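You operate a simulated robot arm through the tools that you are given. There is no shell and no other tool.

The job below is to be done with a simulated two-armed robot. You get a single attempt, and the scene is never put back.

Task
On the plywood bench, fold the cloth in half.

The check looks at the end state, three seconds after you hand in, the way a careful person would. Anything else that was tipped, shoved, dropped, spilled or broken makes it a failure. Flat cloth is picked up by pressing the open fingertips on it (5 to 10 N) and closing them slowly along it; thin cloth reads only 2 to 8 mm in the jaws.

Robot
Two 7-joint arms with two-finger parallel grippers on one trunk, on a base that moves. Base frame: it is fixed to the floor where the robot stands at the start and does not move with it; the origin is under the middle of the robot, x ahead of it, y to its left, z up; the surface under the hand at the start is at about z = 800. Lengths are in mm, angles in degrees, forces in N, time in s.
The left shoulder is at the start at [50, 209, 1196], the right one opposite. With the tool pointing down near the work surface each hand reaches from about 100 to 900 mm from the robot's upright axis, wherever it stands, measured 20 degrees to its own side. Places, roughly: plywood bench [500, 700, 800]. Payload 4.4 kg a hand.
Tool frame (each hand has its own): the origin (TCP) lies between the finger pads and is the grasp point; the fingertips stand 23 mm ahead of it; z points along the fingers, y is the line along which they close. The gripper opens to 94 mm. The fingers are 38 mm wide and 10 mm thick; the gripper's body (54 by 96 mm) begins 39 mm behind the TCP.
Orientation is told as [roll, pitch, yaw] about the base's x, y, z axes, in that order, counted from this pose: with the fingers straight down and closing along the base's y, the tool's x points along the base's -x, its y along +y and its z along -z.

Tools
- The arms move only by the tool apply_moves. It takes "left_moves", "right_moves" or both (then of equal length, played together; a hand with none holds still); each is one flat list of numbers, 7 for each row, row after row: the gripper command, from -1 (shut) to 1 (fully open), values between in proportion, then the shift along the tool's x, y, z in mm, then the turn, a rotation vector about the tool's x, y, z in rad. In form: [grip, dx, dy, dz, ax, ay, az, grip, dx, dy, dz, ax, ay, az, ...]. A call has 1 to 20 rows; each row shifts and turns the commanded pose from where the row before left it, along the tool's axes as they then stand. A row lasts 0.2 s, in which the tool goes at most 50 mm and 8.6 degrees; a call with a longer step from one row to the next is refused whole, and so is a gripper value outside its range. Where a pose cannot be reached the arm comes as near as it can. A force on the tool above 40 N (or 10 N above the force at the start of the call, whichever is more), or a blocked arm, ends the call early, and 0.2 s more pass. The fingers move at their own pace (about 108 mm/s each) and stop on an object; they squeeze with about 43 N. The grip force told is the motor's: it shows also when the fingers shut on nothing. Time passes only in rows, and 0.2 s behind the last, so rows that do not move let the fingers close. It gives the time, the measured TCP pose, the force on the tool (base axes), the opening and the grip force at its end, in the units of the frame above (readings bear some noise), with the torque about the TCP (base axes, N m) and any sound that the robot's microphone picked up.
- Cameras (640 x 400 px; columns grow to the right, rows downward): "scene" is now at [152.5, 18.7, 1349.6]; the picture's right is [0.27, -0.96, 0.00], its down [-0.70, -0.20, -0.68] and it looks along [0.66, 0.18, -0.73] (base axes); focal length 274 px, centre (320, 200). "left" rides on the left gripper at [87, -16, -74] in its tool frame; the picture's right is [0.18, 0.98, 0.00], its down [-0.58, 0.11, -0.81] and it looks along [-0.79, 0.15, 0.59] (tool axes); focal length 243 px, centre (320, 200). "right" rides on the right gripper at [86, 16, -75] in its tool frame; the picture's right is [-0.18, 0.98, 0.00], its down [-0.58, -0.11, -0.81] and it looks along [-0.79, -0.15, 0.59] (tool axes); focal length 243 px, centre (320, 200). There is no depth. A picture from a camera that has moved, and an enlarged one, comes with that camera's place and axes in the base frame and with its lens. The place of the scene camera against the robot may be out by one fixed shift of up to 12 mm in any direction.
- get_image(camera): a new picture of that camera. No time passes.
- slide_trunk(by): slides the trunk up (or, below 0, down) by that many mm; the arms and the scene camera ride with it, the base frame stays. It gives what a move gives, with no picture.
- steer(legs): drives the robot by 1 to 6 legs, each [ahead, left, turn to the left] in mm, mm and degrees, along the robot's own axes; the way and the turn of a leg run together, so that a leg with both is an arc; at most 1500 mm and 180 degrees a leg. The arms and the cameras ride along, it lands a little off, and it stops where it bumps. It gives what a move gives.
- turn_head(pan, tilt): turns the head with the scene camera to pan (to the left, within 80 degrees either way) and tilt (down, from -29 to 69), counted from straight ahead of the robot. It gives what a move gives.
- enlarge(camera, box): a new picture of the part [left, top, right, bottom] of that camera's present view, enlarged. No time passes.
- hand_in(): hands the job in; it is judged then, once.

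Nothing tells you exact positions but the pictures and the camera data. Unless the task says otherwise, let go and move clear before handing in.

The tools are called after "Emit:" by a JSON object that holds its "op" and its "data". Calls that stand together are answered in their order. apply_moves: Moves the arms, as the interface text tells. Its arguments: {"type":"object","properties":{"left_moves":{"type":"array"},"right_moves":{"type":"array"}},"required":[]} The other tools are called the same way: slide_trunk (by) moves the trunk up or down; steer (legs) drives the base; turn_head (pan, tilt) turns the head that bears the scene camera; get_image (camera) takes a picture; enlarge (camera, box) takes an enlarged picture of a part of a camera's view; hand_in () hands the job in.

At the start:

```text
time_s: 0.0
left_eef_pos: [500.1, 401.2, 1001.3]
left_orientation: [0.0, 0.0, 0.0]
left_force: [-0.2, -0.6, 0.3]
left_torque: [0.03, 0.03, -0.04]
left_gripper_width: 93.8
left_finger_force: 0.0
right_eef_pos: [353.2, -4.7, 977.7]
right_orientation: [-0.1, 0.0, 0.0]
right_force: [0.2, 0.1, -0.3]
right_torque: [0.07, 0.03, 0.02]
right_gripper_width: 93.9
right_finger_force: 0.0
trunk travel left (down, up): [-275.0, 288.0]
robot x, y, heading: [-0.4, 3.2, 0.1]
head pan, tilt (commanded): [15.7, 47.1]
```

scene: 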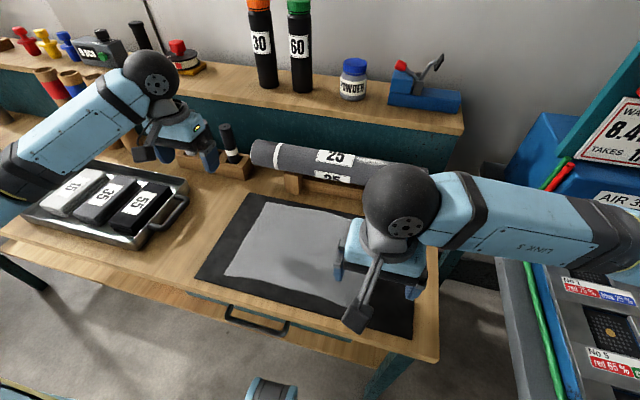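
right: 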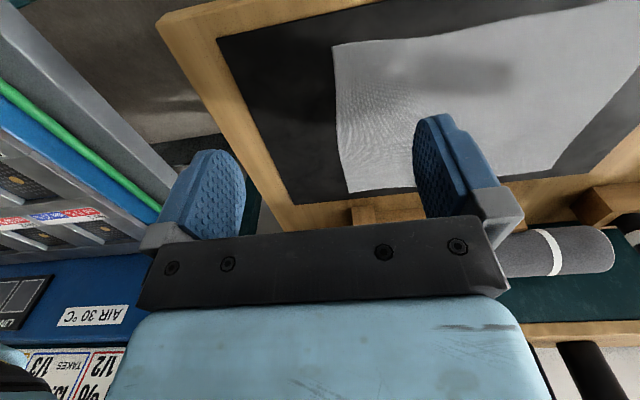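
left: 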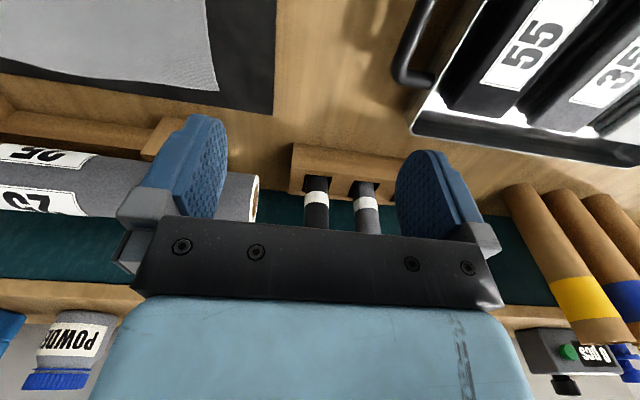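

The light grey cloth lies on a dark mat at the right end of the bench, roughly x 370–600, y 0–290. The arms hide part of it, so I'll take closer pictures before planning the fold.

Emit:
{"op": "enlarge", "data": {"camera": "scene", "box": [180, 130, 460, 350]}}

Emit:
{"op": "get_image", "data": {"camera": "right"}}

Emit:
{"op": "get_image", "data": {"camera": "left"}}

```text
1.82 times, centred on (320, 240) of scene
camera zoom: at [152.5, 18.7, 1349.6], right [0.27, -0.96, 0.0], down [-0.7, -0.2, -0.68], along [0.66, 0.18, -0.73], focal length 499 px, centre (320, 127)
```

zoom: 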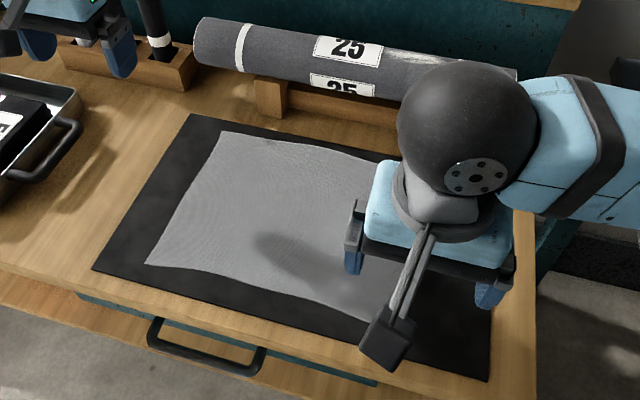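

```text
taken
camera right: at [266.5, 11.0, 1053.0], right [0.18, 0.98, 0.0], down [0.58, -0.11, 0.81], along [0.79, -0.15, -0.59], focal length 243 px, centre (320, 200)
```

right: 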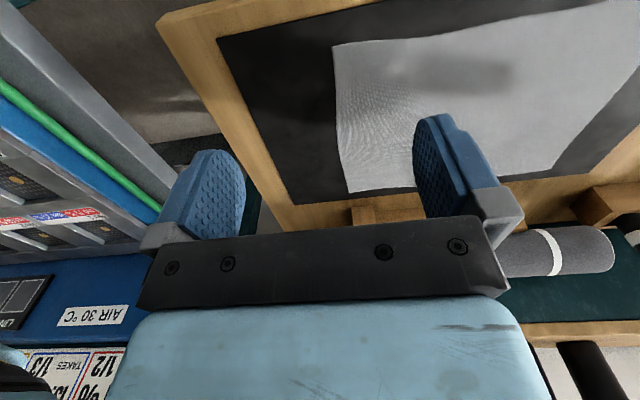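

```text
taken
camera left: at [413.2, 385.8, 1075.4], right [-0.18, 0.98, 0.0], down [0.58, 0.11, 0.81], along [0.79, 0.15, -0.59], focal length 243 px, centre (320, 200)
```

left: 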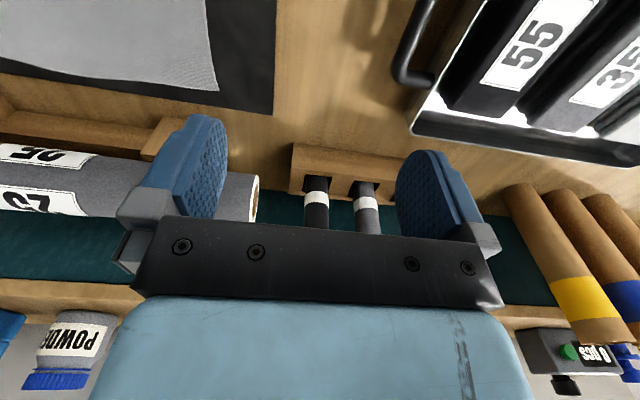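

The cloth spans roughly x 365–590, y 0–295, lying flat, with a roller on wooden blocks behind it. I'll lift both hands and shift the right one aside, so the scene camera sees all of it.

Emit:
{"op": "apply_moves", "data": {"right_moves": [1, 0, 0, -40, 0, 0, 0, 1, 0, 0, -40, 0, 0, 0, 1, 0, 0, -40, 0, 0, 0, 1, 0, 0, -40, 0, 0, 0, 1, 30, 0, -10, 0, 0, 0, 1, 30, 0, 0, 0, 0, 0, 1, 30, 0, 0, 0, 0, 0]}}

Emit:
{"op": "get_image", "data": {"camera": "scene"}}

Emit:
{"op": "get_image", "data": {"camera": "right"}}

```text
time_s: 1.6
left_eef_pos: [499.8, 400.9, 999.5]
left_orientation: [0.0, 0.0, -0.1]
left_force: [0.6, 0.3, 0.6]
left_torque: [-0.04, 0.03, -0.01]
left_gripper_width: 93.7
left_finger_force: 0.0
right_eef_pos: [263.0, -2.6, 1150.0]
right_orientation: [0.0, 0.0, -0.1]
right_force: [0.1, 0.0, 0.0]
right_torque: [0.0, 0.03, -0.01]
right_gripper_width: 93.8
right_finger_force: 0.0
trunk travel left (down, up): [-275.0, 288.0]
robot x, y, heading: [-0.1, -3.4, 0.2]
head pan, tilt (commanded): [15.7, 47.1]
```

```text
taken
camera scene: at [151.9, 19.2, 1349.7], right [0.27, -0.96, 0.0], down [-0.7, -0.2, -0.68], along [0.66, 0.18, -0.73], focal length 274 px, centre (320, 200)
```

scene: 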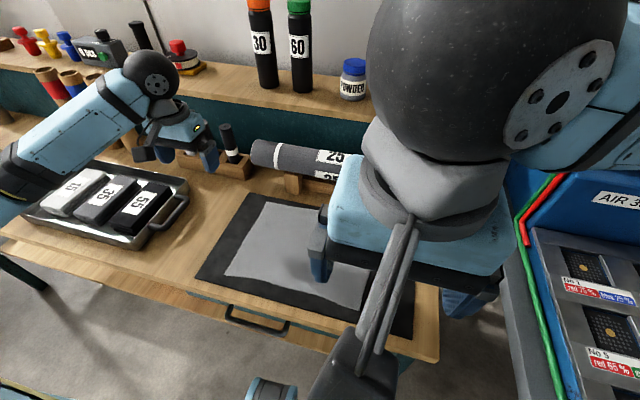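

```text
taken
camera right: at [175.3, 13.5, 1224.3], right [0.18, 0.98, 0.0], down [0.58, -0.11, 0.81], along [0.79, -0.15, -0.59], focal length 243 px, centre (320, 200)
```

right: 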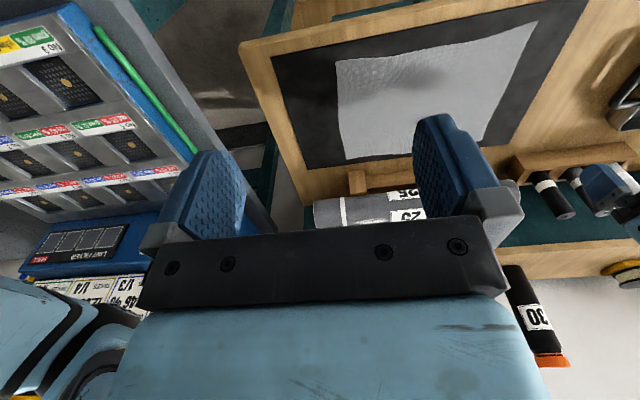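

The right wrist camera now sees the whole cloth and mat. I'll enlarge that view to measure the corners and the roller behind it.

Emit:
{"op": "enlarge", "data": {"camera": "right", "box": [260, 0, 580, 200]}}

Emit:
{"op": "enlarge", "data": {"camera": "scene", "box": [180, 130, 340, 310]}}

```text
2.00 times, centred on (420, 100) of right
camera zoom: at [175.3, 13.5, 1224.3], right [0.18, 0.98, 0.0], down [0.58, -0.11, 0.81], along [0.79, -0.15, -0.59], focal length 485 px, centre (120, 400)
```

zoom: 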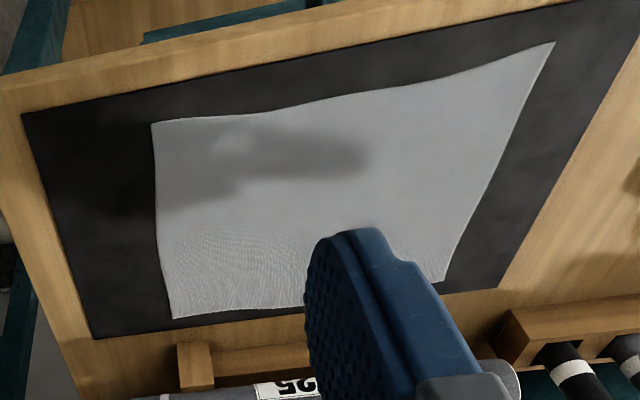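

```text
2.22 times, centred on (260, 220) of scene
camera zoom: at [151.9, 19.2, 1349.7], right [0.27, -0.96, 0.0], down [-0.7, -0.2, -0.68], along [0.66, 0.18, -0.73], focal length 610 px, centre (453, 156)
```

zoom: 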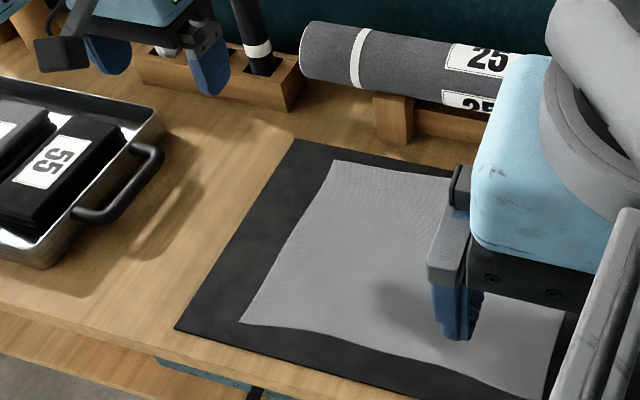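

From the right camera I put the cloth at x 365–589, y 4–302 (about 225 x 298 mm), with the roller's front at about x = 642. My plan is to pinch both far corners with the fingers closing along x, then bring the far edge over to the near edge. First I'll bring the right hand forward at height and turn both hands by 90 degrees, with the cameras outward.

Emit:
{"op": "apply_moves", "data": {"left_moves": [1, 0, 0, 0, 0, 0, 0, 1, 0, 0, 0, 0, 0, 0, 1, 0, 0, 0, 0, 0, 0, 1, 0, 0, 0, 0, 0, 0, 1, 0, 0, 0, 0, 0, 0, 1, 0, 0, 0, 0, 0, 0.1428, 1, 0, 0, 0, 0, 0, 0.1428, 1, 0, 0, 0, 0, 0, 0.1428, 1, 0, 0, 0, 0, 0, 0.1428, 1, 0, 0, 0, 0, 0, 0.1428, 1, 0, 0, 0, 0, 0, 0.1428, 1, 0, 0, 0, 0, 0, 0.1428, 1, 0, 0, 0, 0, 0, 0.1428, 1, 0, 0, 0, 0, 0, 0.1428, 1, 0, 0, 0, 0, 0, 0.1428, 1, 0, 0, 0, 0, 0, 0.1428], "right_moves": [1, -40, 0, 30, 0, 0, 0, 1, -40, 0, 30, 0, 0, 0, 1, -40, 0, 30, 0, 0, 0, 1, -40, 0, 30, 0, 0, 0, 1, -40, 0, 30, 0, 0, 0, 1, 0, 0, 0, 0, 0, -0.1428, 1, 0, 0, 0, 0, 0, -0.1428, 1, 0, 0, 0, 0, 0, -0.1428, 1, 0, 0, 0, 0, 0, -0.1428, 1, 0, 0, 0, 0, 0, -0.1428, 1, 0, 0, 0, 0, 0, -0.1428, 1, 0, 0, 0, 0, 0, -0.1428, 1, 0, 0, 0, 0, 0, -0.1428, 1, 0, 0, 0, 0, 0, -0.1428, 1, 0, 0, 0, 0, 0, -0.1428, 1, 0, 0, 0, 0, 0, -0.1428]}}

Emit:
{"op": "get_image", "data": {"camera": "scene"}}

Emit:
{"op": "get_image", "data": {"camera": "left"}}

Emit:
{"op": "get_image", "data": {"camera": "right"}}

```text
time_s: 5.0
left_eef_pos: [501.2, 400.2, 999.0]
left_orientation: [0.1, 0.0, -90.1]
left_force: [-0.7, 0.0, -0.6]
left_torque: [0.0, 0.01, -0.02]
left_gripper_width: 93.8
left_finger_force: 0.2
right_eef_pos: [463.2, -4.5, 997.9]
right_orientation: [-0.1, 0.0, 82.0]
right_force: [-0.4, -0.7, -0.2]
right_torque: [0.02, -0.01, -0.01]
right_gripper_width: 94.1
right_finger_force: 0.1
right hand out of reach, approached as far as the arm can: row 16
trunk travel left (down, up): [-275.0, 288.0]
robot x, y, heading: [1.2, -0.3, 0.2]
head pan, tilt (commanded): [15.7, 47.1]
```

```text
taken
camera scene: at [152.5, 18.7, 1349.6], right [0.27, -0.96, 0.0], down [-0.7, -0.2, -0.68], along [0.66, 0.18, -0.73], focal length 274 px, centre (320, 200)
```

scene: 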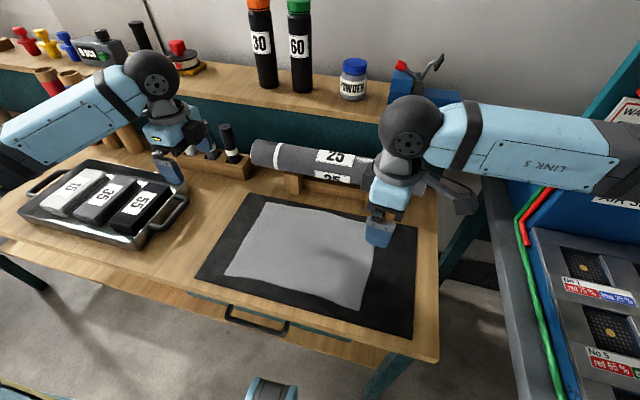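

```text
taken
camera left: at [484.1, 488.4, 1075.2], right [0.98, 0.18, 0.0], down [0.11, -0.58, 0.81], along [0.15, -0.79, -0.59], focal length 243 px, centre (320, 200)
```

left: 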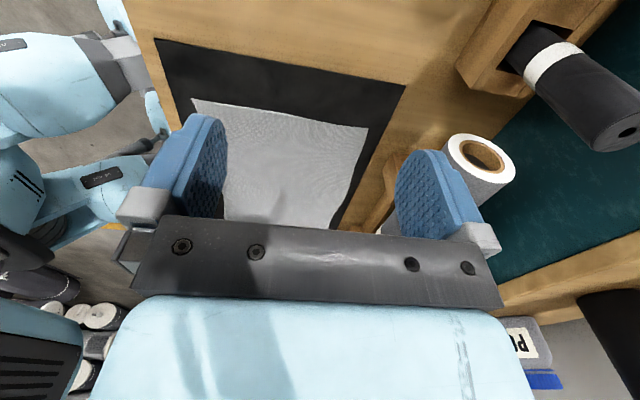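

```text
taken
camera right: at [434.6, -88.3, 1072.4], right [-0.95, 0.32, 0.0], down [0.19, 0.56, 0.81], along [0.26, 0.76, -0.59], focal length 243 px, centre (320, 200)
```

right: 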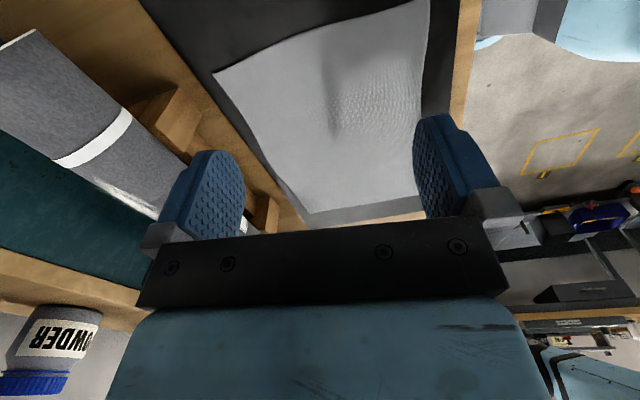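

The right arm runs out of wrist range at yaw 82 with its camera outward. I'll turn it the other way to yaw -90, with its camera on the inner side.

Emit:
{"op": "apply_moves", "data": {"right_moves": [1, 0, 0, 0, 0, 0, 0.15, 1, 0, 0, 0, 0, 0, 0.15, 1, 0, 0, 0, 0, 0, 0.15, 1, 0, 0, 0, 0, 0, 0.15, 1, 0, 0, 0, 0, 0, 0.15, 1, 0, 0, 0, 0, 0, 0.15, 1, 0, 0, 0, 0, 0, 0.15, 1, 0, 0, 0, 0, 0, 0.15, 1, 0, 0, 0, 0, 0, 0.15, 1, 0, 0, 0, 0, 0, 0.15, 1, 0, 0, 0, 0, 0, 0.15, 1, 0, 0, 0, 0, 0, 0.15, 1, 0, 0, 0, 0, 0, 0.15, 1, 0, 0, 0, 0, 0, 0.15, 1, 0, 0, 0, 0, 0, 0.15, 1, 0, 0, 0, 0, 0, 0.15, 1, 0, 0, 0, 0, 0, 0.15, 1, 0, 0, 0, 0, 0, 0.15, 1, 0, 0, 0, 0, 0, 0.15, 1, 0, 0, 0, 0, 0, 0.15]}}

Emit:
{"op": "enlarge", "data": {"camera": "left", "box": [140, 20, 540, 250]}}

```text
time_s: 9.2
left_eef_pos: [500.7, 401.6, 1000.2]
left_orientation: [0.0, -0.1, -90.0]
left_force: [0.1, 0.6, 0.4]
left_torque: [-0.01, 0.01, 0.02]
left_gripper_width: 94.0
left_finger_force: 0.1
right_eef_pos: [463.7, -4.9, 996.4]
right_orientation: [-0.1, 0.0, -90.3]
right_force: [-1.2, 0.2, 0.6]
right_torque: [-0.04, 0.01, 0.01]
right_gripper_width: 94.0
right_finger_force: 0.1
trunk travel left (down, up): [-275.0, 288.0]
robot x, y, heading: [1.1, -1.2, -0.2]
head pan, tilt (commanded): [15.7, 47.1]
```

```text
1.60 times, centred on (340, 135) of left
camera zoom: at [483.9, 488.3, 1075.1], right [0.98, 0.18, 0.0], down [0.11, -0.58, 0.81], along [0.15, -0.79, -0.59], focal length 388 px, centre (288, 304)
```

zoom: 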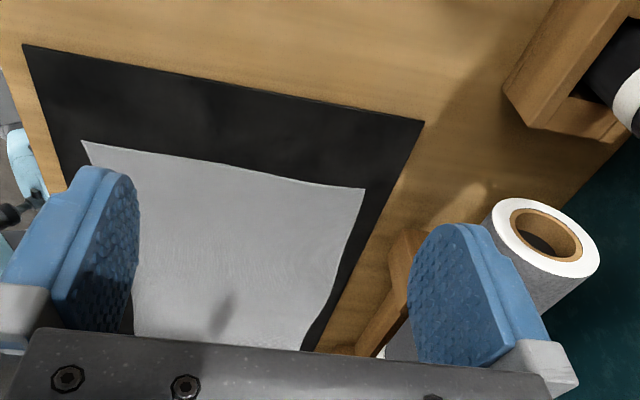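

Both hands now close along x. The two wrist views agree if the cloth's top is at about z = 805, which gives far corners near (586, 2) and (585, 300), and near corners near (364, 5) and (361, 300). Before gripping, I'll try in free air whether both hands can lean back by 45 degrees at the near edge.

Emit:
{"op": "apply_moves", "data": {"left_moves": [1, -30, -27.5, 20, 0, 0, 0, 1, -30, -27.5, 20, 0, 0, 0, 1, -30, -27.5, 20, 0, 0, 0, 1, -30, -27.5, 20, 0, 0, 0, 1, 0, 0, 0, -0.131, 0, 0, 1, 0, 0, 0, -0.131, 0, 0, 1, 0, 0, 0, -0.131, 0, 0, 1, 0, 0, 0, -0.131, 0, 0, 1, 0, 0, 0, -0.131, 0, 0, 1, 0, 0, 0, -0.131, 0, 0], "right_moves": [1, 7.5, -18.5, 19, 0, 0, 0, 1, 7.5, -18.5, 19, 0, 0, 0, 1, 7.5, -18.5, 19, 0, 0, 0, 1, 7.5, -18.5, 19, 0, 0, 0, 1, 0, 0, 0, -0.131, 0, 0, 1, 0, 0, 0, -0.131, 0, 0, 1, 0, 0, 0, -0.131, 0, 0, 1, 0, 0, 0, -0.131, 0, 0, 1, 0, 0, 0, -0.131, 0, 0, 1, 0, 0, 0, -0.131, 0, 0]}}

Emit:
{"op": "get_image", "data": {"camera": "scene"}}

Emit:
{"op": "get_image", "data": {"camera": "right"}}

```text
time_s: 11.4
left_eef_pos: [404.4, 281.3, 911.2]
left_orientation: [45.2, 0.0, -90.0]
left_force: [0.7, -1.0, 0.1]
left_torque: [0.03, 0.01, 0.04]
left_gripper_width: 93.7
left_finger_force: 0.0
left hand out of reach, approached as far as the arm can: row 9, 10
right_eef_pos: [389.7, 24.6, 921.3]
right_orientation: [45.2, 0.0, -90.0]
right_force: [1.2, 0.3, 0.8]
right_torque: [0.0, -0.01, 0.03]
right_gripper_width: 94.0
right_finger_force: 0.1
trunk travel left (down, up): [-275.0, 288.0]
robot x, y, heading: [-1.6, 1.9, 0.3]
head pan, tilt (commanded): [15.7, 47.1]
```

```text
taken
camera scene: at [152.2, 19.2, 1349.7], right [0.27, -0.96, 0.0], down [-0.7, -0.2, -0.68], along [0.66, 0.18, -0.73], focal length 274 px, centre (320, 200)
```

scene: 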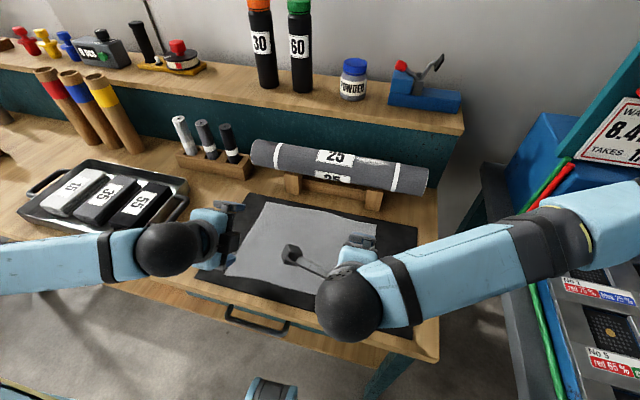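

```text
taken
camera right: at [346.9, 111.8, 986.6], right [0.69, -0.18, 0.7], down [-0.65, -0.58, 0.49], along [0.31, -0.79, -0.52], focal length 243 px, centre (320, 200)
```

right: 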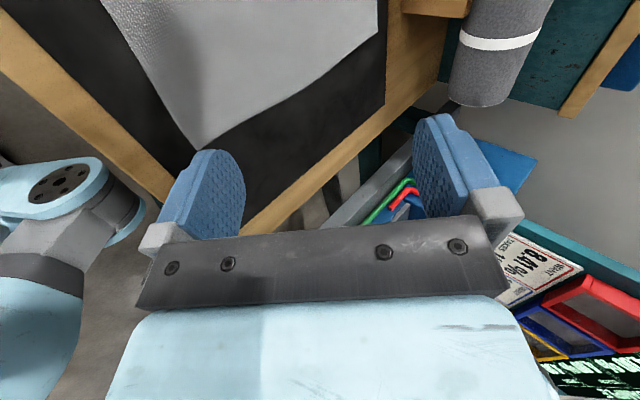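

The right hand reaches the 45-degree lean, but the left falls about 15 mm short. With the grippers shut, I'll try going lower and nearer to see what lean the left hand can hold at the real laying-down height.

Emit:
{"op": "apply_moves", "data": {"left_moves": [-1, 0, 0, 0, 0, 0, 0, -1, 0, 0, 0, 0, 0, 0, -1, 0, -22, 7, 0, 0, 0, -1, 0, -22, 7, 0, 0, 0, -1, 0, -22, 7, 0, 0, 0], "right_moves": [-1, 0, 0, 0, 0, 0, 0, -1, 0, 0, 0, 0, 0, 0, -1, 0, -21, 12.5, 0, 0, 0, -1, 0, -21, 12.5, 0, 0, 0, -1, 0, -21, 12.5, 0, 0, 0]}}

Emit:
{"op": "get_image", "data": {"camera": "scene"}}

```text
time_s: 12.6
left_eef_pos: [373.3, 279.8, 850.5]
left_orientation: [45.0, 0.1, -89.9]
left_force: [-0.1, 0.2, -0.7]
left_torque: [-0.01, -0.02, 0.02]
left_gripper_width: 0.1
left_finger_force: 42.2
right_eef_pos: [370.6, 24.0, 852.9]
right_orientation: [44.9, 0.0, -90.0]
right_force: [-0.5, -0.4, -0.6]
right_torque: [0.0, -0.02, 0.0]
right_gripper_width: 0.0
right_finger_force: 42.5
trunk travel left (down, up): [-275.0, 288.0]
robot x, y, heading: [-0.0, 1.6, 0.1]
head pan, tilt (commanded): [15.7, 47.1]
```

```text
taken
camera scene: at [152.4, 18.9, 1349.7], right [0.27, -0.96, 0.0], down [-0.7, -0.2, -0.68], along [0.66, 0.18, -0.73], focal length 274 px, centre (320, 200)
```

scene: 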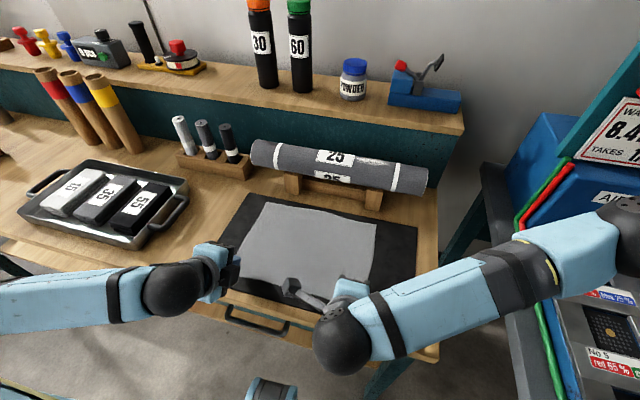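

At working height both hands hold the 45-degree lean without trouble, so the planned lay-down is possible. Now I'll raise them, stand them upright, and carry them above the far corners with the jaws open about 24 mm.

Emit:
{"op": "apply_moves", "data": {"left_moves": [-1, 0, 28, -7, 0, 0, 0, -1, 0, 28, -7, 0, 0, 0, -1, 0, 28, -7, 0, 0, 0, -1, 0, 28, -7, 0, 0, 0, -1, 0, 0, 0, 0.131, 0, 0, -1, 0, 0, 0, 0.131, 0, 0, -1, 0, 0, 0, 0.131, 0, 0, -1, 0, 0, 0, 0.131, 0, 0, -1, 0, 0, 0, 0.131, 0, 0, -1, 0, 0, 0, 0.131, 0, 0], "right_moves": [-1, 0, 28, -7, 0, 0, 0, -1, 0, 28, -7, 0, 0, 0, -1, 0, 28, -7, 0, 0, 0, -1, 0, 28, -7, 0, 0, 0, -1, 0, 0, 0, 0.131, 0, 0, -1, 0, 0, 0, 0.131, 0, 0, -1, 0, 0, 0, 0.131, 0, 0, -1, 0, 0, 0, 0.131, 0, 0, -1, 0, 0, 0, 0.131, 0, 0, -1, 0, 0, 0, 0.131, 0, 0]}}

```text
time_s: 14.8
left_eef_pos: [431.7, 279.1, 948.0]
left_orientation: [-0.2, 0.0, -90.0]
left_force: [0.6, -0.7, 0.1]
left_torque: [0.0, -0.01, -0.04]
left_gripper_width: 0.0
left_finger_force: 42.1
right_eef_pos: [430.9, 24.8, 950.4]
right_orientation: [-0.2, 0.0, -89.9]
right_force: [-0.3, -0.2, -0.3]
right_torque: [0.01, 0.0, 0.04]
right_gripper_width: 0.0
right_finger_force: 42.0
trunk travel left (down, up): [-275.0, 288.0]
robot x, y, heading: [-0.2, -1.1, 0.2]
head pan, tilt (commanded): [15.7, 47.1]
```

Both hands are upright at about x = 431. I'll move them over the far corners to x ≈ 572 at z ≈ 900, still clear of the roller.

Emit:
{"op": "apply_moves", "data": {"left_moves": [-0.49, 0.6, 28, 10, 0, 0, 0, -0.49, 0.6, 28, 10, 0, 0, 0, -0.49, 0.6, 28, 10, 0, 0, 0, -0.49, 0.6, 28, 10, 0, 0, 0, -0.49, 0.6, 28, 10, 0, 0, 0], "right_moves": [-0.49, -0.8, 28, 10, 0, 0, 0, -0.49, -0.8, 28, 10, 0, 0, 0, -0.49, -0.8, 28, 10, 0, 0, 0, -0.49, -0.8, 28, 10, 0, 0, 0, -0.49, -0.8, 28, 10, 0, 0, 0]}}

Emit:
{"op": "get_image", "data": {"camera": "scene"}}

Emit:
{"op": "get_image", "data": {"camera": "left"}}

Emit:
{"op": "get_image", "data": {"camera": "right"}}

```text
time_s: 16.0
left_eef_pos: [573.5, 283.3, 896.8]
left_orientation: [0.0, 0.1, -90.0]
left_force: [0.2, 0.0, 0.1]
left_torque: [-0.07, -0.01, -0.03]
left_gripper_width: 24.1
left_finger_force: 0.2
right_eef_pos: [570.8, 19.8, 900.1]
right_orientation: [0.0, 0.0, -90.1]
right_force: [0.7, -0.1, -0.7]
right_torque: [0.01, 0.03, -0.03]
right_gripper_width: 23.9
right_finger_force: 0.1
trunk travel left (down, up): [-275.0, 288.0]
robot x, y, heading: [2.3, -0.0, -0.3]
head pan, tilt (commanded): [15.7, 47.1]
```

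```text
taken
camera scene: at [153.7, 18.7, 1349.5], right [0.27, -0.96, 0.0], down [-0.71, -0.2, -0.68], along [0.66, 0.18, -0.73], focal length 274 px, centre (320, 200)
```

scene: 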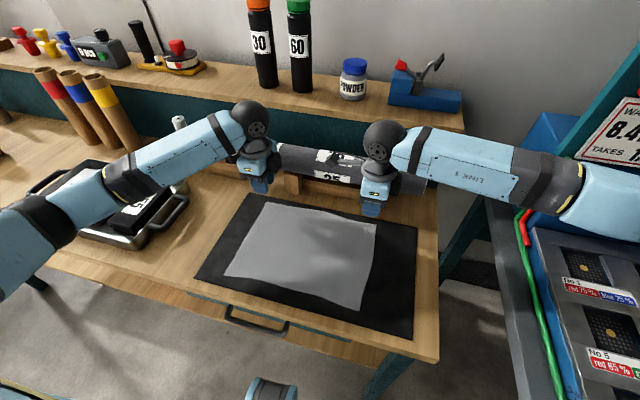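

```text
taken
camera left: at [556.7, 372.0, 972.4], right [0.98, 0.18, 0.0], down [0.11, -0.58, 0.81], along [0.15, -0.79, -0.59], focal length 243 px, centre (320, 200)
```

left: 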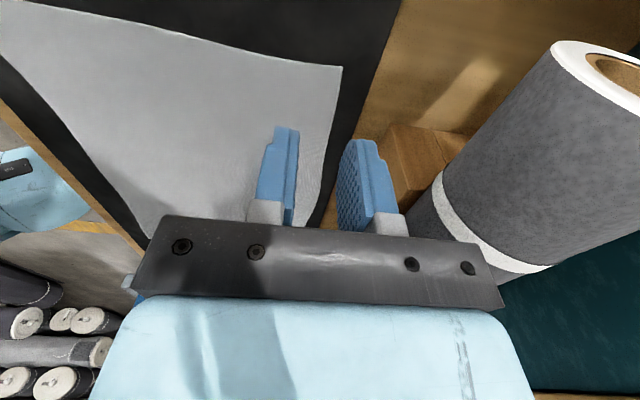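

```text
taken
camera right: at [586.7, 107.3, 974.7], right [0.98, -0.18, 0.0], down [-0.11, -0.58, 0.81], along [-0.15, -0.79, -0.59], focal length 243 px, centre (320, 200)
```

right: 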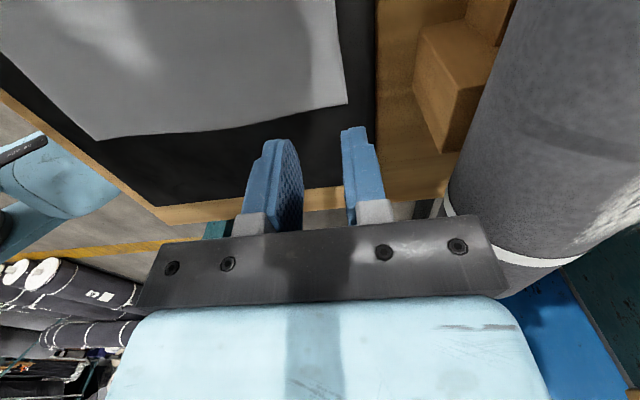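

Wrist views put the far corners at about (585, 298.5) and (588, -0.5), with about 20 mm between the hands and the roller. I'll lower both hands to just above the cloth.

Emit:
{"op": "apply_moves", "data": {"left_moves": [-0.49, 0, -3, 20, 0, 0, 0, -0.49, 0, 0, 20, 0, 0, 0, -0.49, 0, 0, 15, 0, 0, 0, -0.49, 0, 0, 7.8, 0, 0, 0, -0.49, 0, 0, 0, 0, 0, 0], "right_moves": [-0.49, 0, 0, 20, 0, 0, 0, -0.49, 0, 0, 20, 0, 0, 0, -0.49, 0, 0, 18, 0, 0, 0, -0.49, 0, 0, 8, 0, 0, 0, -0.49, 0, 0, 0, 0, 0, 0]}}

Emit:
{"op": "get_image", "data": {"camera": "right"}}

Emit:
{"op": "get_image", "data": {"camera": "left"}}

```text
time_s: 17.2
left_eef_pos: [570.7, 284.0, 835.3]
left_orientation: [0.0, 0.0, -89.9]
left_force: [0.5, 1.2, -0.4]
left_torque: [0.0, -0.01, 0.0]
left_gripper_width: 24.4
left_finger_force: 0.0
right_eef_pos: [568.6, 21.0, 834.1]
right_orientation: [0.1, -0.1, -90.0]
right_force: [0.2, -0.4, -0.5]
right_torque: [-0.01, -0.02, -0.02]
right_gripper_width: 24.2
right_finger_force: 0.1
trunk travel left (down, up): [-275.0, 288.0]
robot x, y, heading: [0.5, 1.9, 0.1]
head pan, tilt (commanded): [15.7, 47.1]
```

```text
taken
camera right: at [584.7, 107.5, 908.4], right [0.98, -0.18, 0.0], down [-0.11, -0.58, 0.81], along [-0.15, -0.79, -0.59], focal length 243 px, centre (320, 200)
```

right: 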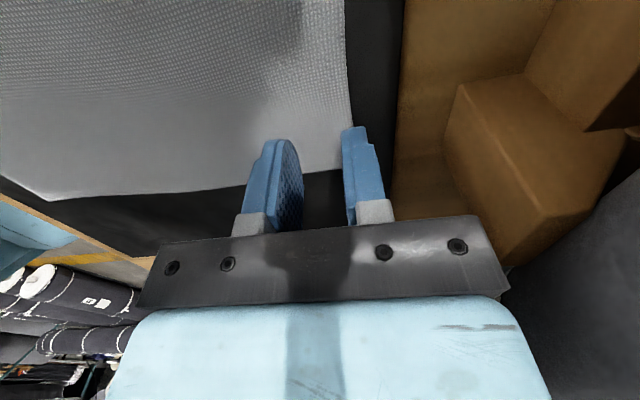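

```text
taken
camera left: at [552.7, 371.1, 910.6], right [0.98, 0.18, 0.0], down [0.11, -0.58, 0.81], along [0.15, -0.79, -0.59], focal length 243 px, centre (320, 200)
```

left: 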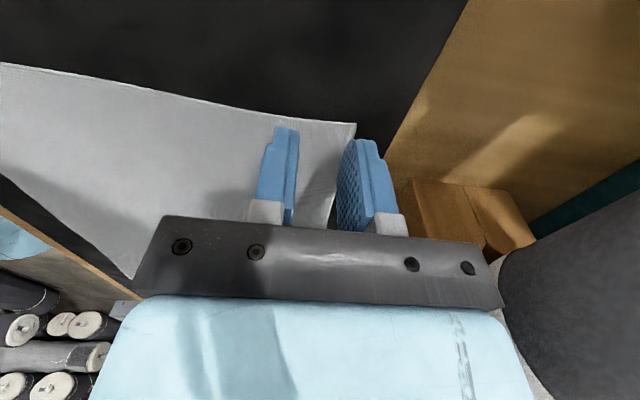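

The jaws straddle the far edge at both corners, with about 6 mm to go to the cloth. I'll press the right hand down in small steps first and read the force.

Emit:
{"op": "apply_moves", "data": {"right_moves": [-0.49, 0, 0, 2, 0, 0, 0, -0.49, 0, 0, 2, 0, 0, 0, -0.49, 0, 0, 1, 0, 0, 0, -0.49, 0, 0, 0, 0, 0, 0], "left_moves": [-0.49, 0, 0, 2, 0, 0, 0, -0.49, 0, 0, 2, 0, 0, 0, -0.49, 0, 0, 2, 0, 0, 0, -0.49, 0, 0, 0, 0, 0, 0]}}

```text
time_s: 18.2
left_eef_pos: [568.9, 283.6, 829.9]
left_orientation: [0.0, 0.1, -90.1]
left_force: [-1.1, -0.6, 0.1]
left_torque: [0.0, 0.03, 0.01]
left_gripper_width: 24.2
left_finger_force: 0.0
right_eef_pos: [570.2, 20.3, 828.7]
right_orientation: [-0.1, 0.0, -90.1]
right_force: [-0.1, -0.1, 0.3]
right_torque: [0.0, 0.03, 0.0]
right_gripper_width: 24.3
right_finger_force: 0.0
trunk travel left (down, up): [-275.0, 288.0]
robot x, y, heading: [-0.1, 1.3, -0.1]
head pan, tilt (commanded): [15.7, 47.1]
```

No contact yet at TCP z ≈ 829. I'll keep lowering both hands in 1 mm steps.

Emit:
{"op": "apply_moves", "data": {"right_moves": [-0.49, 0, 0, 1, 0, 0, 0, -0.49, 0, 0, 1, 0, 0, 0, -0.49, 0, 0, 0, 0, 0, 0], "left_moves": [-0.49, 0, 0, 1, 0, 0, 0, -0.49, 0, 0, 1, 0, 0, 0, -0.49, 0, 0, 0, 0, 0, 0]}}

```text
time_s: 19.0
left_eef_pos: [569.4, 283.4, 828.4]
left_orientation: [0.0, 0.1, -90.1]
left_force: [-0.2, -0.3, -0.7]
left_torque: [-0.02, -0.02, 0.0]
left_gripper_width: 24.2
left_finger_force: 0.0
right_eef_pos: [571.0, 20.0, 827.8]
right_orientation: [0.1, 0.0, -90.1]
right_force: [-0.7, -0.1, 3.3]
right_torque: [-0.03, 0.02, 0.01]
right_gripper_width: 23.8
right_finger_force: 0.1
trunk travel left (down, up): [-275.0, 288.0]
robot x, y, heading: [-1.4, -0.3, 0.0]
head pan, tilt (commanded): [15.7, 47.1]
```

The right hand touches with 3.3 N, and the left is still just above. I'll press both a little more, aiming for 5–10 N.

Emit:
{"op": "apply_moves", "data": {"right_moves": [-0.49, 0, 0, 0.5, 0, 0, 0, -0.49, 0, 0, 0, 0, 0, 0], "left_moves": [-0.49, 0, 0, 1.2, 0, 0, 0, -0.49, 0, 0, 0, 0, 0, 0]}}

```text
time_s: 19.6
left_eef_pos: [569.3, 283.5, 826.8]
left_orientation: [0.1, 0.0, -90.0]
left_force: [0.2, 0.1, 0.1]
left_torque: [0.0, -0.01, -0.04]
left_gripper_width: 24.3
left_finger_force: 0.1
right_eef_pos: [571.2, 19.6, 828.4]
right_orientation: [0.3, -0.1, -90.0]
right_force: [-1.9, -2.1, 9.0]
right_torque: [-0.14, 0.05, -0.02]
right_gripper_width: 23.6
right_finger_force: 0.1
trunk travel left (down, up): [-275.0, 288.0]
robot x, y, heading: [-0.3, -0.5, -0.1]
head pan, tilt (commanded): [15.7, 47.1]
```

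The right hand presses with 9 N. I'll close the right fingers slowly along the cloth and see what they catch.

Emit:
{"op": "apply_moves", "data": {"right_moves": [-0.53, 0, 0, 0, 0, 0, 0, -0.57, 0, 0, 0, 0, 0, 0, -0.61, 0, 0, 0, 0, 0, 0, -0.65, 0, 0, 0, 0, 0, 0, -0.69, 0, 0, 0, 0, 0, 0, -0.73, 0, 0, 0, 0, 0, 0, -0.77, 0, 0, 0, 0, 0, 0, -0.81, 0, 0, 0, 0, 0, 0, -0.85, 0, 0, 0, 0, 0, 0, -0.89, 0, 0, 0, 0, 0, 0, -0.93, 0, 0, 0, 0, 0, 0, -0.97, 0, 0, 0, 0, 0, 0, -1, 0, 0, 0, 0, 0, 0, -1, 0, 0, 0, 0, 0, 0]}}

Emit:
{"op": "get_image", "data": {"camera": "right"}}

Emit:
{"op": "get_image", "data": {"camera": "scene"}}

```text
time_s: 22.6
left_eef_pos: [568.3, 284.5, 827.5]
left_orientation: [0.1, 0.0, -90.0]
left_force: [-0.7, -0.2, -0.8]
left_torque: [0.01, 0.0, 0.01]
left_gripper_width: 24.0
left_finger_force: 0.0
right_eef_pos: [568.6, 19.1, 826.9]
right_orientation: [0.1, 0.0, -90.1]
right_force: [1.8, 2.8, 16.4]
right_torque: [-0.03, -0.04, -0.02]
right_gripper_width: 1.5
right_finger_force: 43.1
trunk travel left (down, up): [-275.0, 288.0]
robot x, y, heading: [1.9, -0.5, 0.4]
head pan, tilt (commanded): [15.7, 47.1]
```

```text
taken
camera right: at [585.5, 106.9, 902.5], right [0.98, -0.18, 0.0], down [-0.11, -0.58, 0.81], along [-0.15, -0.79, -0.59], focal length 243 px, centre (320, 200)
```

right: 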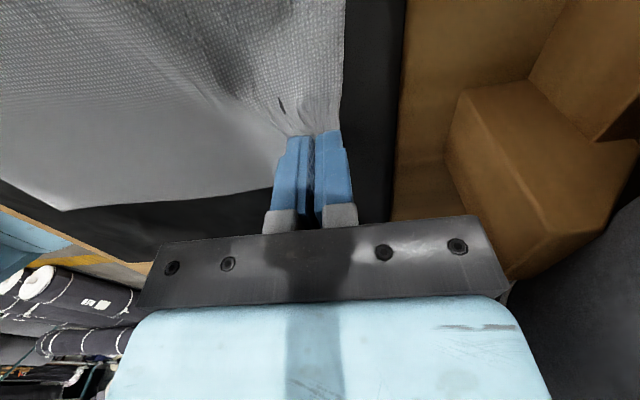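

```text
taken
camera scene: at [151.0, 18.9, 1349.9], right [0.27, -0.96, 0.0], down [-0.7, -0.2, -0.68], along [0.66, 0.18, -0.73], focal length 274 px, centre (320, 200)
```

scene: 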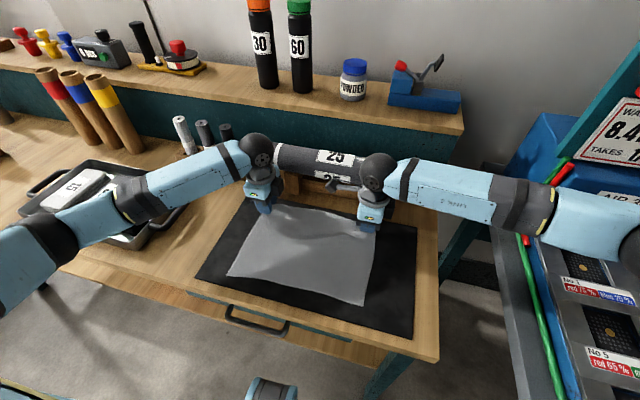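

The right jaws read 1.5 mm and the picture shows cloth bunched between the pads, though closing dragged the right side of the cloth some 12 mm outward. I'll lift the right hand a little to see whether it really holds.

Emit:
{"op": "apply_moves", "data": {"right_moves": [-1, 0, 0, -5, 0, 0, 0, -1, 0, 0, -8, 0, 0, 0, -1, 0, 0, -8, 0, 0, 0, -1, 0, 0, -8, 0, 0, 0, -1, 0, 0, 0, 0, 0, 0]}}

Emit:
{"op": "get_image", "data": {"camera": "right"}}

Emit:
{"op": "get_image", "data": {"camera": "left"}}

Emit:
{"op": "enlarge", "data": {"camera": "scene", "box": [190, 150, 430, 340]}}

```text
time_s: 23.8
left_eef_pos: [568.5, 283.3, 827.7]
left_orientation: [0.0, 0.0, -90.0]
left_force: [-1.8, 0.6, 4.5]
left_torque: [-0.01, 0.03, 0.02]
left_gripper_width: 23.9
left_finger_force: 0.3
right_eef_pos: [570.3, 19.9, 856.0]
right_orientation: [0.0, 0.0, -90.0]
right_force: [-0.6, 0.3, -0.3]
right_torque: [0.02, 0.01, 0.05]
right_gripper_width: 1.3
right_finger_force: 43.0
trunk travel left (down, up): [-275.0, 288.0]
robot x, y, heading: [-1.3, -1.3, -0.0]
head pan, tilt (commanded): [15.7, 47.1]
```

```text
taken
camera right: at [585.1, 107.5, 930.8], right [0.98, -0.18, 0.0], down [-0.11, -0.58, 0.81], along [-0.15, -0.79, -0.59], focal length 243 px, centre (320, 200)
```

right: 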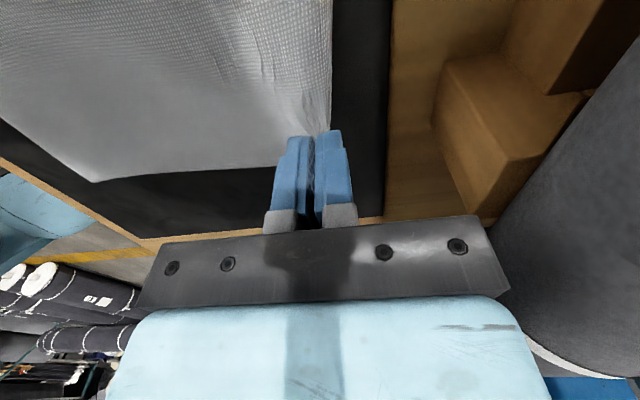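

```text
taken
camera left: at [551.9, 371.3, 902.7], right [0.98, 0.18, 0.0], down [0.11, -0.58, 0.81], along [0.15, -0.79, -0.59], focal length 243 px, centre (320, 200)
```

left: 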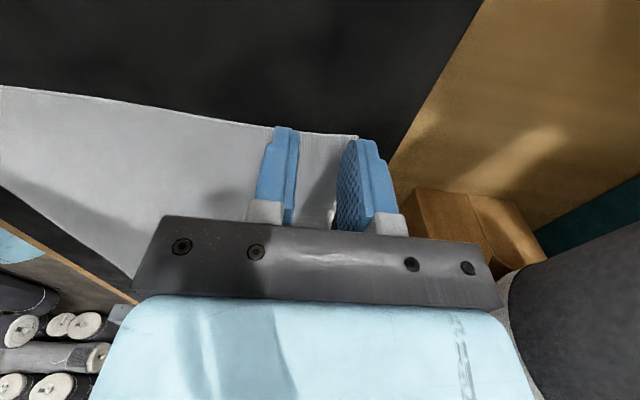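

```text
2.11 times, centred on (310, 245) of scene
camera zoom: at [151.9, 18.6, 1349.7], right [0.27, -0.96, 0.0], down [-0.7, -0.2, -0.68], along [0.66, 0.18, -0.73], focal length 578 px, centre (341, 105)
```

zoom: 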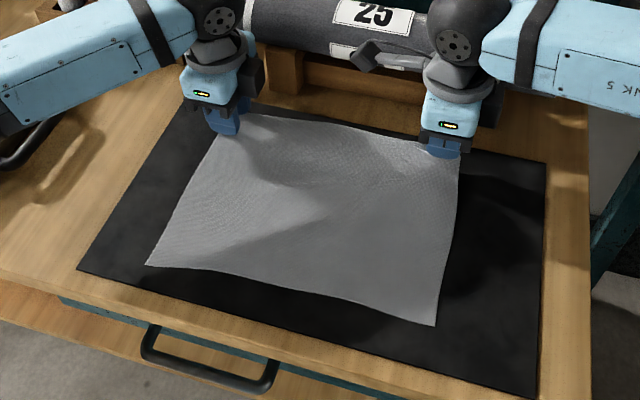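

The right hand holds its corner and has lifted it cleanly. Next I'll press the left hand down a little more.

Emit:
{"op": "apply_moves", "data": {"left_moves": [-0.49, 0, 0, 0.5, 0, 0, 0, -0.49, 0, 0, 0, 0, 0, 0]}}

```text
time_s: 24.4
left_eef_pos: [569.0, 282.5, 827.4]
left_orientation: [0.1, 0.1, -89.9]
left_force: [-3.9, 3.0, 9.7]
left_torque: [0.07, 0.12, -0.06]
left_gripper_width: 24.1
left_finger_force: 0.1
right_eef_pos: [569.5, 21.6, 857.6]
right_orientation: [0.1, 0.0, -90.0]
right_force: [0.0, 0.1, 0.0]
right_torque: [0.0, -0.06, -0.03]
right_gripper_width: 1.6
right_finger_force: 43.5
trunk travel left (down, up): [-275.0, 288.0]
robot x, y, heading: [-2.9, 0.2, -0.1]
head pan, tilt (commanded): [15.7, 47.1]
```

The left hand presses with about 10 N, its far finger over the last 4 mm of the edge. I'll close the left fingers slowly.

Emit:
{"op": "apply_moves", "data": {"left_moves": [-0.53, 0, 0, 0, 0, 0, 0, -0.57, 0, 0, 0, 0, 0, 0, -0.61, 0, 0, 0, 0, 0, 0, -0.65, 0, 0, 0, 0, 0, 0, -0.69, 0, 0, 0, 0, 0, 0, -0.73, 0, 0, 0, 0, 0, 0, -0.77, 0, 0, 0, 0, 0, 0, -0.81, 0, 0, 0, 0, 0, 0, -0.85, 0, 0, 0, 0, 0, 0, -0.89, 0, 0, 0, 0, 0, 0, -0.93, 0, 0, 0, 0, 0, 0, -0.97, 0, 0, 0, 0, 0, 0, -1, 0, 0, 0, 0, 0, 0, -1, 0, 0, 0, 0, 0, 0]}}

Emit:
{"op": "get_image", "data": {"camera": "left"}}

```text
time_s: 27.4
left_eef_pos: [569.2, 281.5, 827.1]
left_orientation: [0.2, 0.1, -90.0]
left_force: [0.6, -1.3, 14.9]
left_torque: [-0.06, 0.03, 0.08]
left_gripper_width: 1.7
left_finger_force: 43.3
right_eef_pos: [569.7, 20.3, 857.3]
right_orientation: [0.2, 0.0, -90.0]
right_force: [-0.4, 1.1, 0.2]
right_torque: [0.04, 0.02, 0.0]
right_gripper_width: 1.5
right_finger_force: 42.9
trunk travel left (down, up): [-275.0, 288.0]
robot x, y, heading: [-4.2, 1.8, -0.0]
head pan, tilt (commanded): [15.7, 47.1]
```

```text
taken
camera left: at [551.6, 370.5, 902.6], right [0.98, 0.18, 0.0], down [0.11, -0.58, 0.81], along [0.15, -0.79, -0.59], focal length 243 px, centre (320, 200)
```

left: 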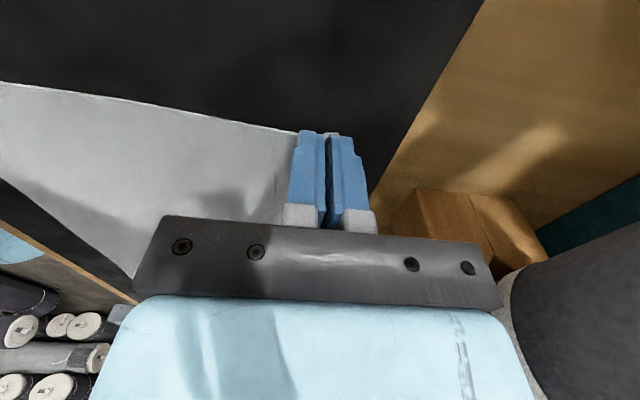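

The left jaws read 1.7 mm, the same as the right did. I'll lift the left hand to the right hand's height and check its hold.

Emit:
{"op": "apply_moves", "data": {"left_moves": [-1, 0, 0, -5, 0, 0, 0, -1, 0, 0, -8, 0, 0, 0, -1, 0, 0, -8, 0, 0, 0, -1, 0, 0, -9, 0, 0, 0, -1, 0, 0, 0, 0, 0, 0]}}

Emit:
{"op": "get_image", "data": {"camera": "left"}}

Emit:
{"op": "get_image", "data": {"camera": "right"}}

Emit:
{"op": "enlarge", "data": {"camera": "scene", "box": [190, 150, 430, 340]}}

```text
time_s: 28.6
left_eef_pos: [567.1, 285.0, 855.5]
left_orientation: [-0.1, -0.1, -89.9]
left_force: [1.0, -0.9, -0.7]
left_torque: [-0.01, 0.01, 0.01]
left_gripper_width: 1.5
left_finger_force: 43.2
right_eef_pos: [569.5, 21.1, 854.8]
right_orientation: [0.1, 0.0, -90.1]
right_force: [-0.2, -0.5, -0.6]
right_torque: [0.02, 0.01, 0.03]
right_gripper_width: 1.5
right_finger_force: 42.9
trunk travel left (down, up): [-275.0, 288.0]
robot x, y, heading: [1.6, 1.1, -0.3]
head pan, tilt (commanded): [15.7, 47.1]
```

```text
taken
camera left: at [551.4, 372.2, 931.0], right [0.98, 0.18, 0.0], down [0.11, -0.58, 0.81], along [0.15, -0.79, -0.59], focal length 243 px, centre (320, 200)
```

left: 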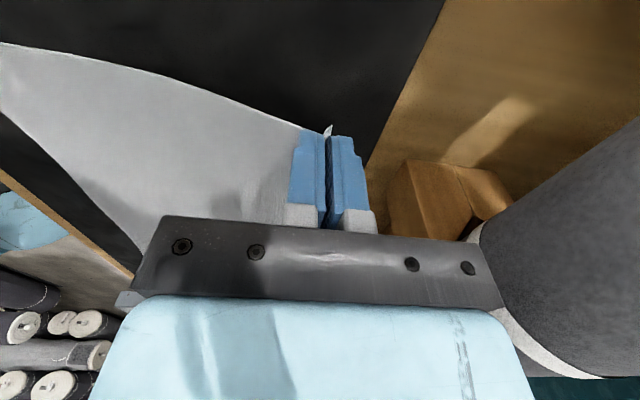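

```text
taken
camera right: at [585.7, 107.6, 930.4], right [0.98, -0.18, 0.0], down [-0.11, -0.58, 0.81], along [-0.15, -0.79, -0.59], focal length 243 px, centre (320, 200)
```

right: 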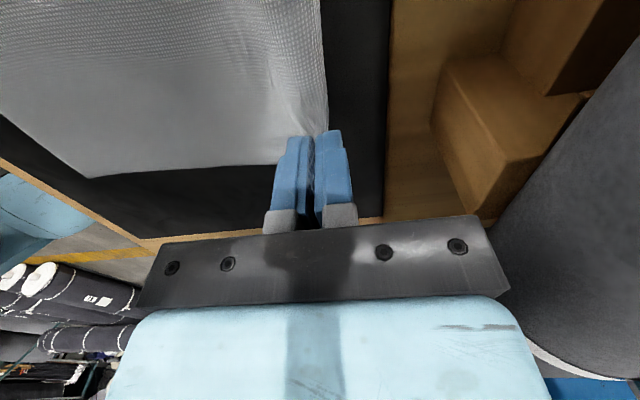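

```text
2.11 times, centred on (310, 245) of scene
camera zoom: at [152.6, 18.8, 1349.6], right [0.27, -0.96, 0.0], down [-0.7, -0.2, -0.68], along [0.66, 0.18, -0.73], focal length 578 px, centre (341, 105)
```

zoom: 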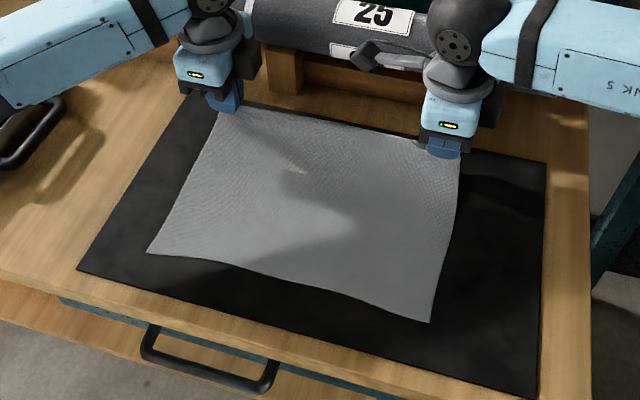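

Both far corners are held, but each pinch takes up about 31 mm of cloth, which would leave a thick turned-back hem after the fold. I'll put them back down and open slowly, see whether the cloth springs flat, and then re-grip with a smaller bite.

Emit:
{"op": "apply_moves", "data": {"left_moves": [-1, 0, 0, 8, 0, 0, 0, -1, 0, 0, 8, 0, 0, 0, -1, 0, 0, 8, 0, 0, 0, -1, 0, 0, 3, 0, 0, 0, -0.93, 0, 0, 0, 0, 0, 0, -0.86, 0, 0, 0, 0, 0, 0, -0.79, 0, 0, 0, 0, 0, 0, -0.72, 0, 0, 0, 0, 0, 0, -0.65, 0, 0, 0, 0, 0, 0, -0.57, 0, 0, 0, 0, 0, 0, -0.49, 0, 0, 0, 0, 0, 0, -0.49, 0, 0, 0, 0, 0, 0], "right_moves": [-1, 0, 0, 8, 0, 0, 0, -1, 0, 0, 8, 0, 0, 0, -1, 0, 0, 8, 0, 0, 0, -1, 0, 0, 3, 0, 0, 0, -0.93, 0, 0, 0, 0, 0, 0, -0.86, 0, 0, 0, 0, 0, 0, -0.79, 0, 0, 0, 0, 0, 0, -0.72, 0, 0, 0, 0, 0, 0, -0.65, 0, 0, 0, 0, 0, 0, -0.57, 0, 0, 0, 0, 0, 0, -0.49, 0, 0, 0, 0, 0, 0, -0.49, 0, 0, 0, 0, 0, 0]}}

Emit:
{"op": "get_image", "data": {"camera": "left"}}

Emit:
{"op": "get_image", "data": {"camera": "right"}}

Emit:
{"op": "enlarge", "data": {"camera": "scene", "box": [190, 150, 430, 340]}}

```text
time_s: 31.2
left_eef_pos: [568.1, 282.7, 829.7]
left_orientation: [0.0, -0.1, -90.0]
left_force: [0.1, 0.0, 0.4]
left_torque: [-0.01, 0.01, 0.0]
left_gripper_width: 23.9
left_finger_force: 0.0
right_eef_pos: [570.9, 20.0, 828.1]
right_orientation: [-0.1, -0.1, -90.0]
right_force: [-1.4, -0.1, 1.0]
right_torque: [0.02, 0.0, 0.01]
right_gripper_width: 23.8
right_finger_force: 0.0
trunk travel left (down, up): [-275.0, 288.0]
robot x, y, heading: [3.2, -2.9, 0.2]
head pan, tilt (commanded): [15.7, 47.1]
```

```text
taken
camera left: at [552.3, 370.4, 905.7], right [0.98, 0.18, 0.0], down [0.11, -0.58, 0.81], along [0.15, -0.79, -0.59], focal length 243 px, centre (320, 200)
```

left: 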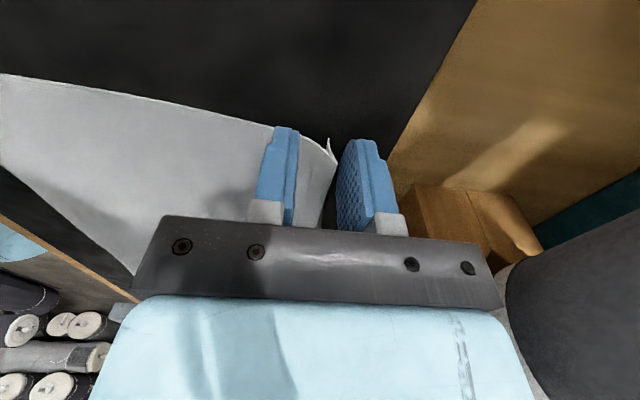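

```text
taken
camera right: at [585.7, 106.9, 902.8], right [0.98, -0.18, 0.0], down [-0.11, -0.58, 0.81], along [-0.15, -0.79, -0.59], focal length 243 px, centre (320, 200)
```

right: 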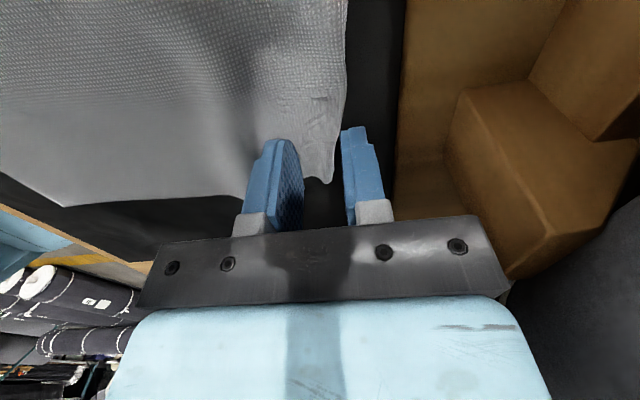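

```text
2.11 times, centred on (310, 245) of scene
camera zoom: at [152.4, 18.7, 1349.6], right [0.27, -0.96, 0.0], down [-0.7, -0.2, -0.68], along [0.66, 0.18, -0.73], focal length 578 px, centre (341, 105)
```

zoom: 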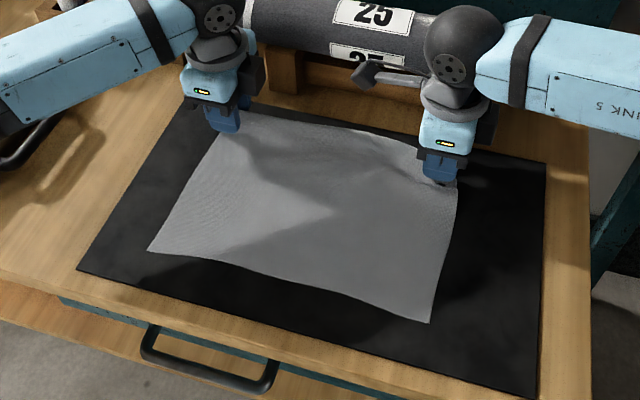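

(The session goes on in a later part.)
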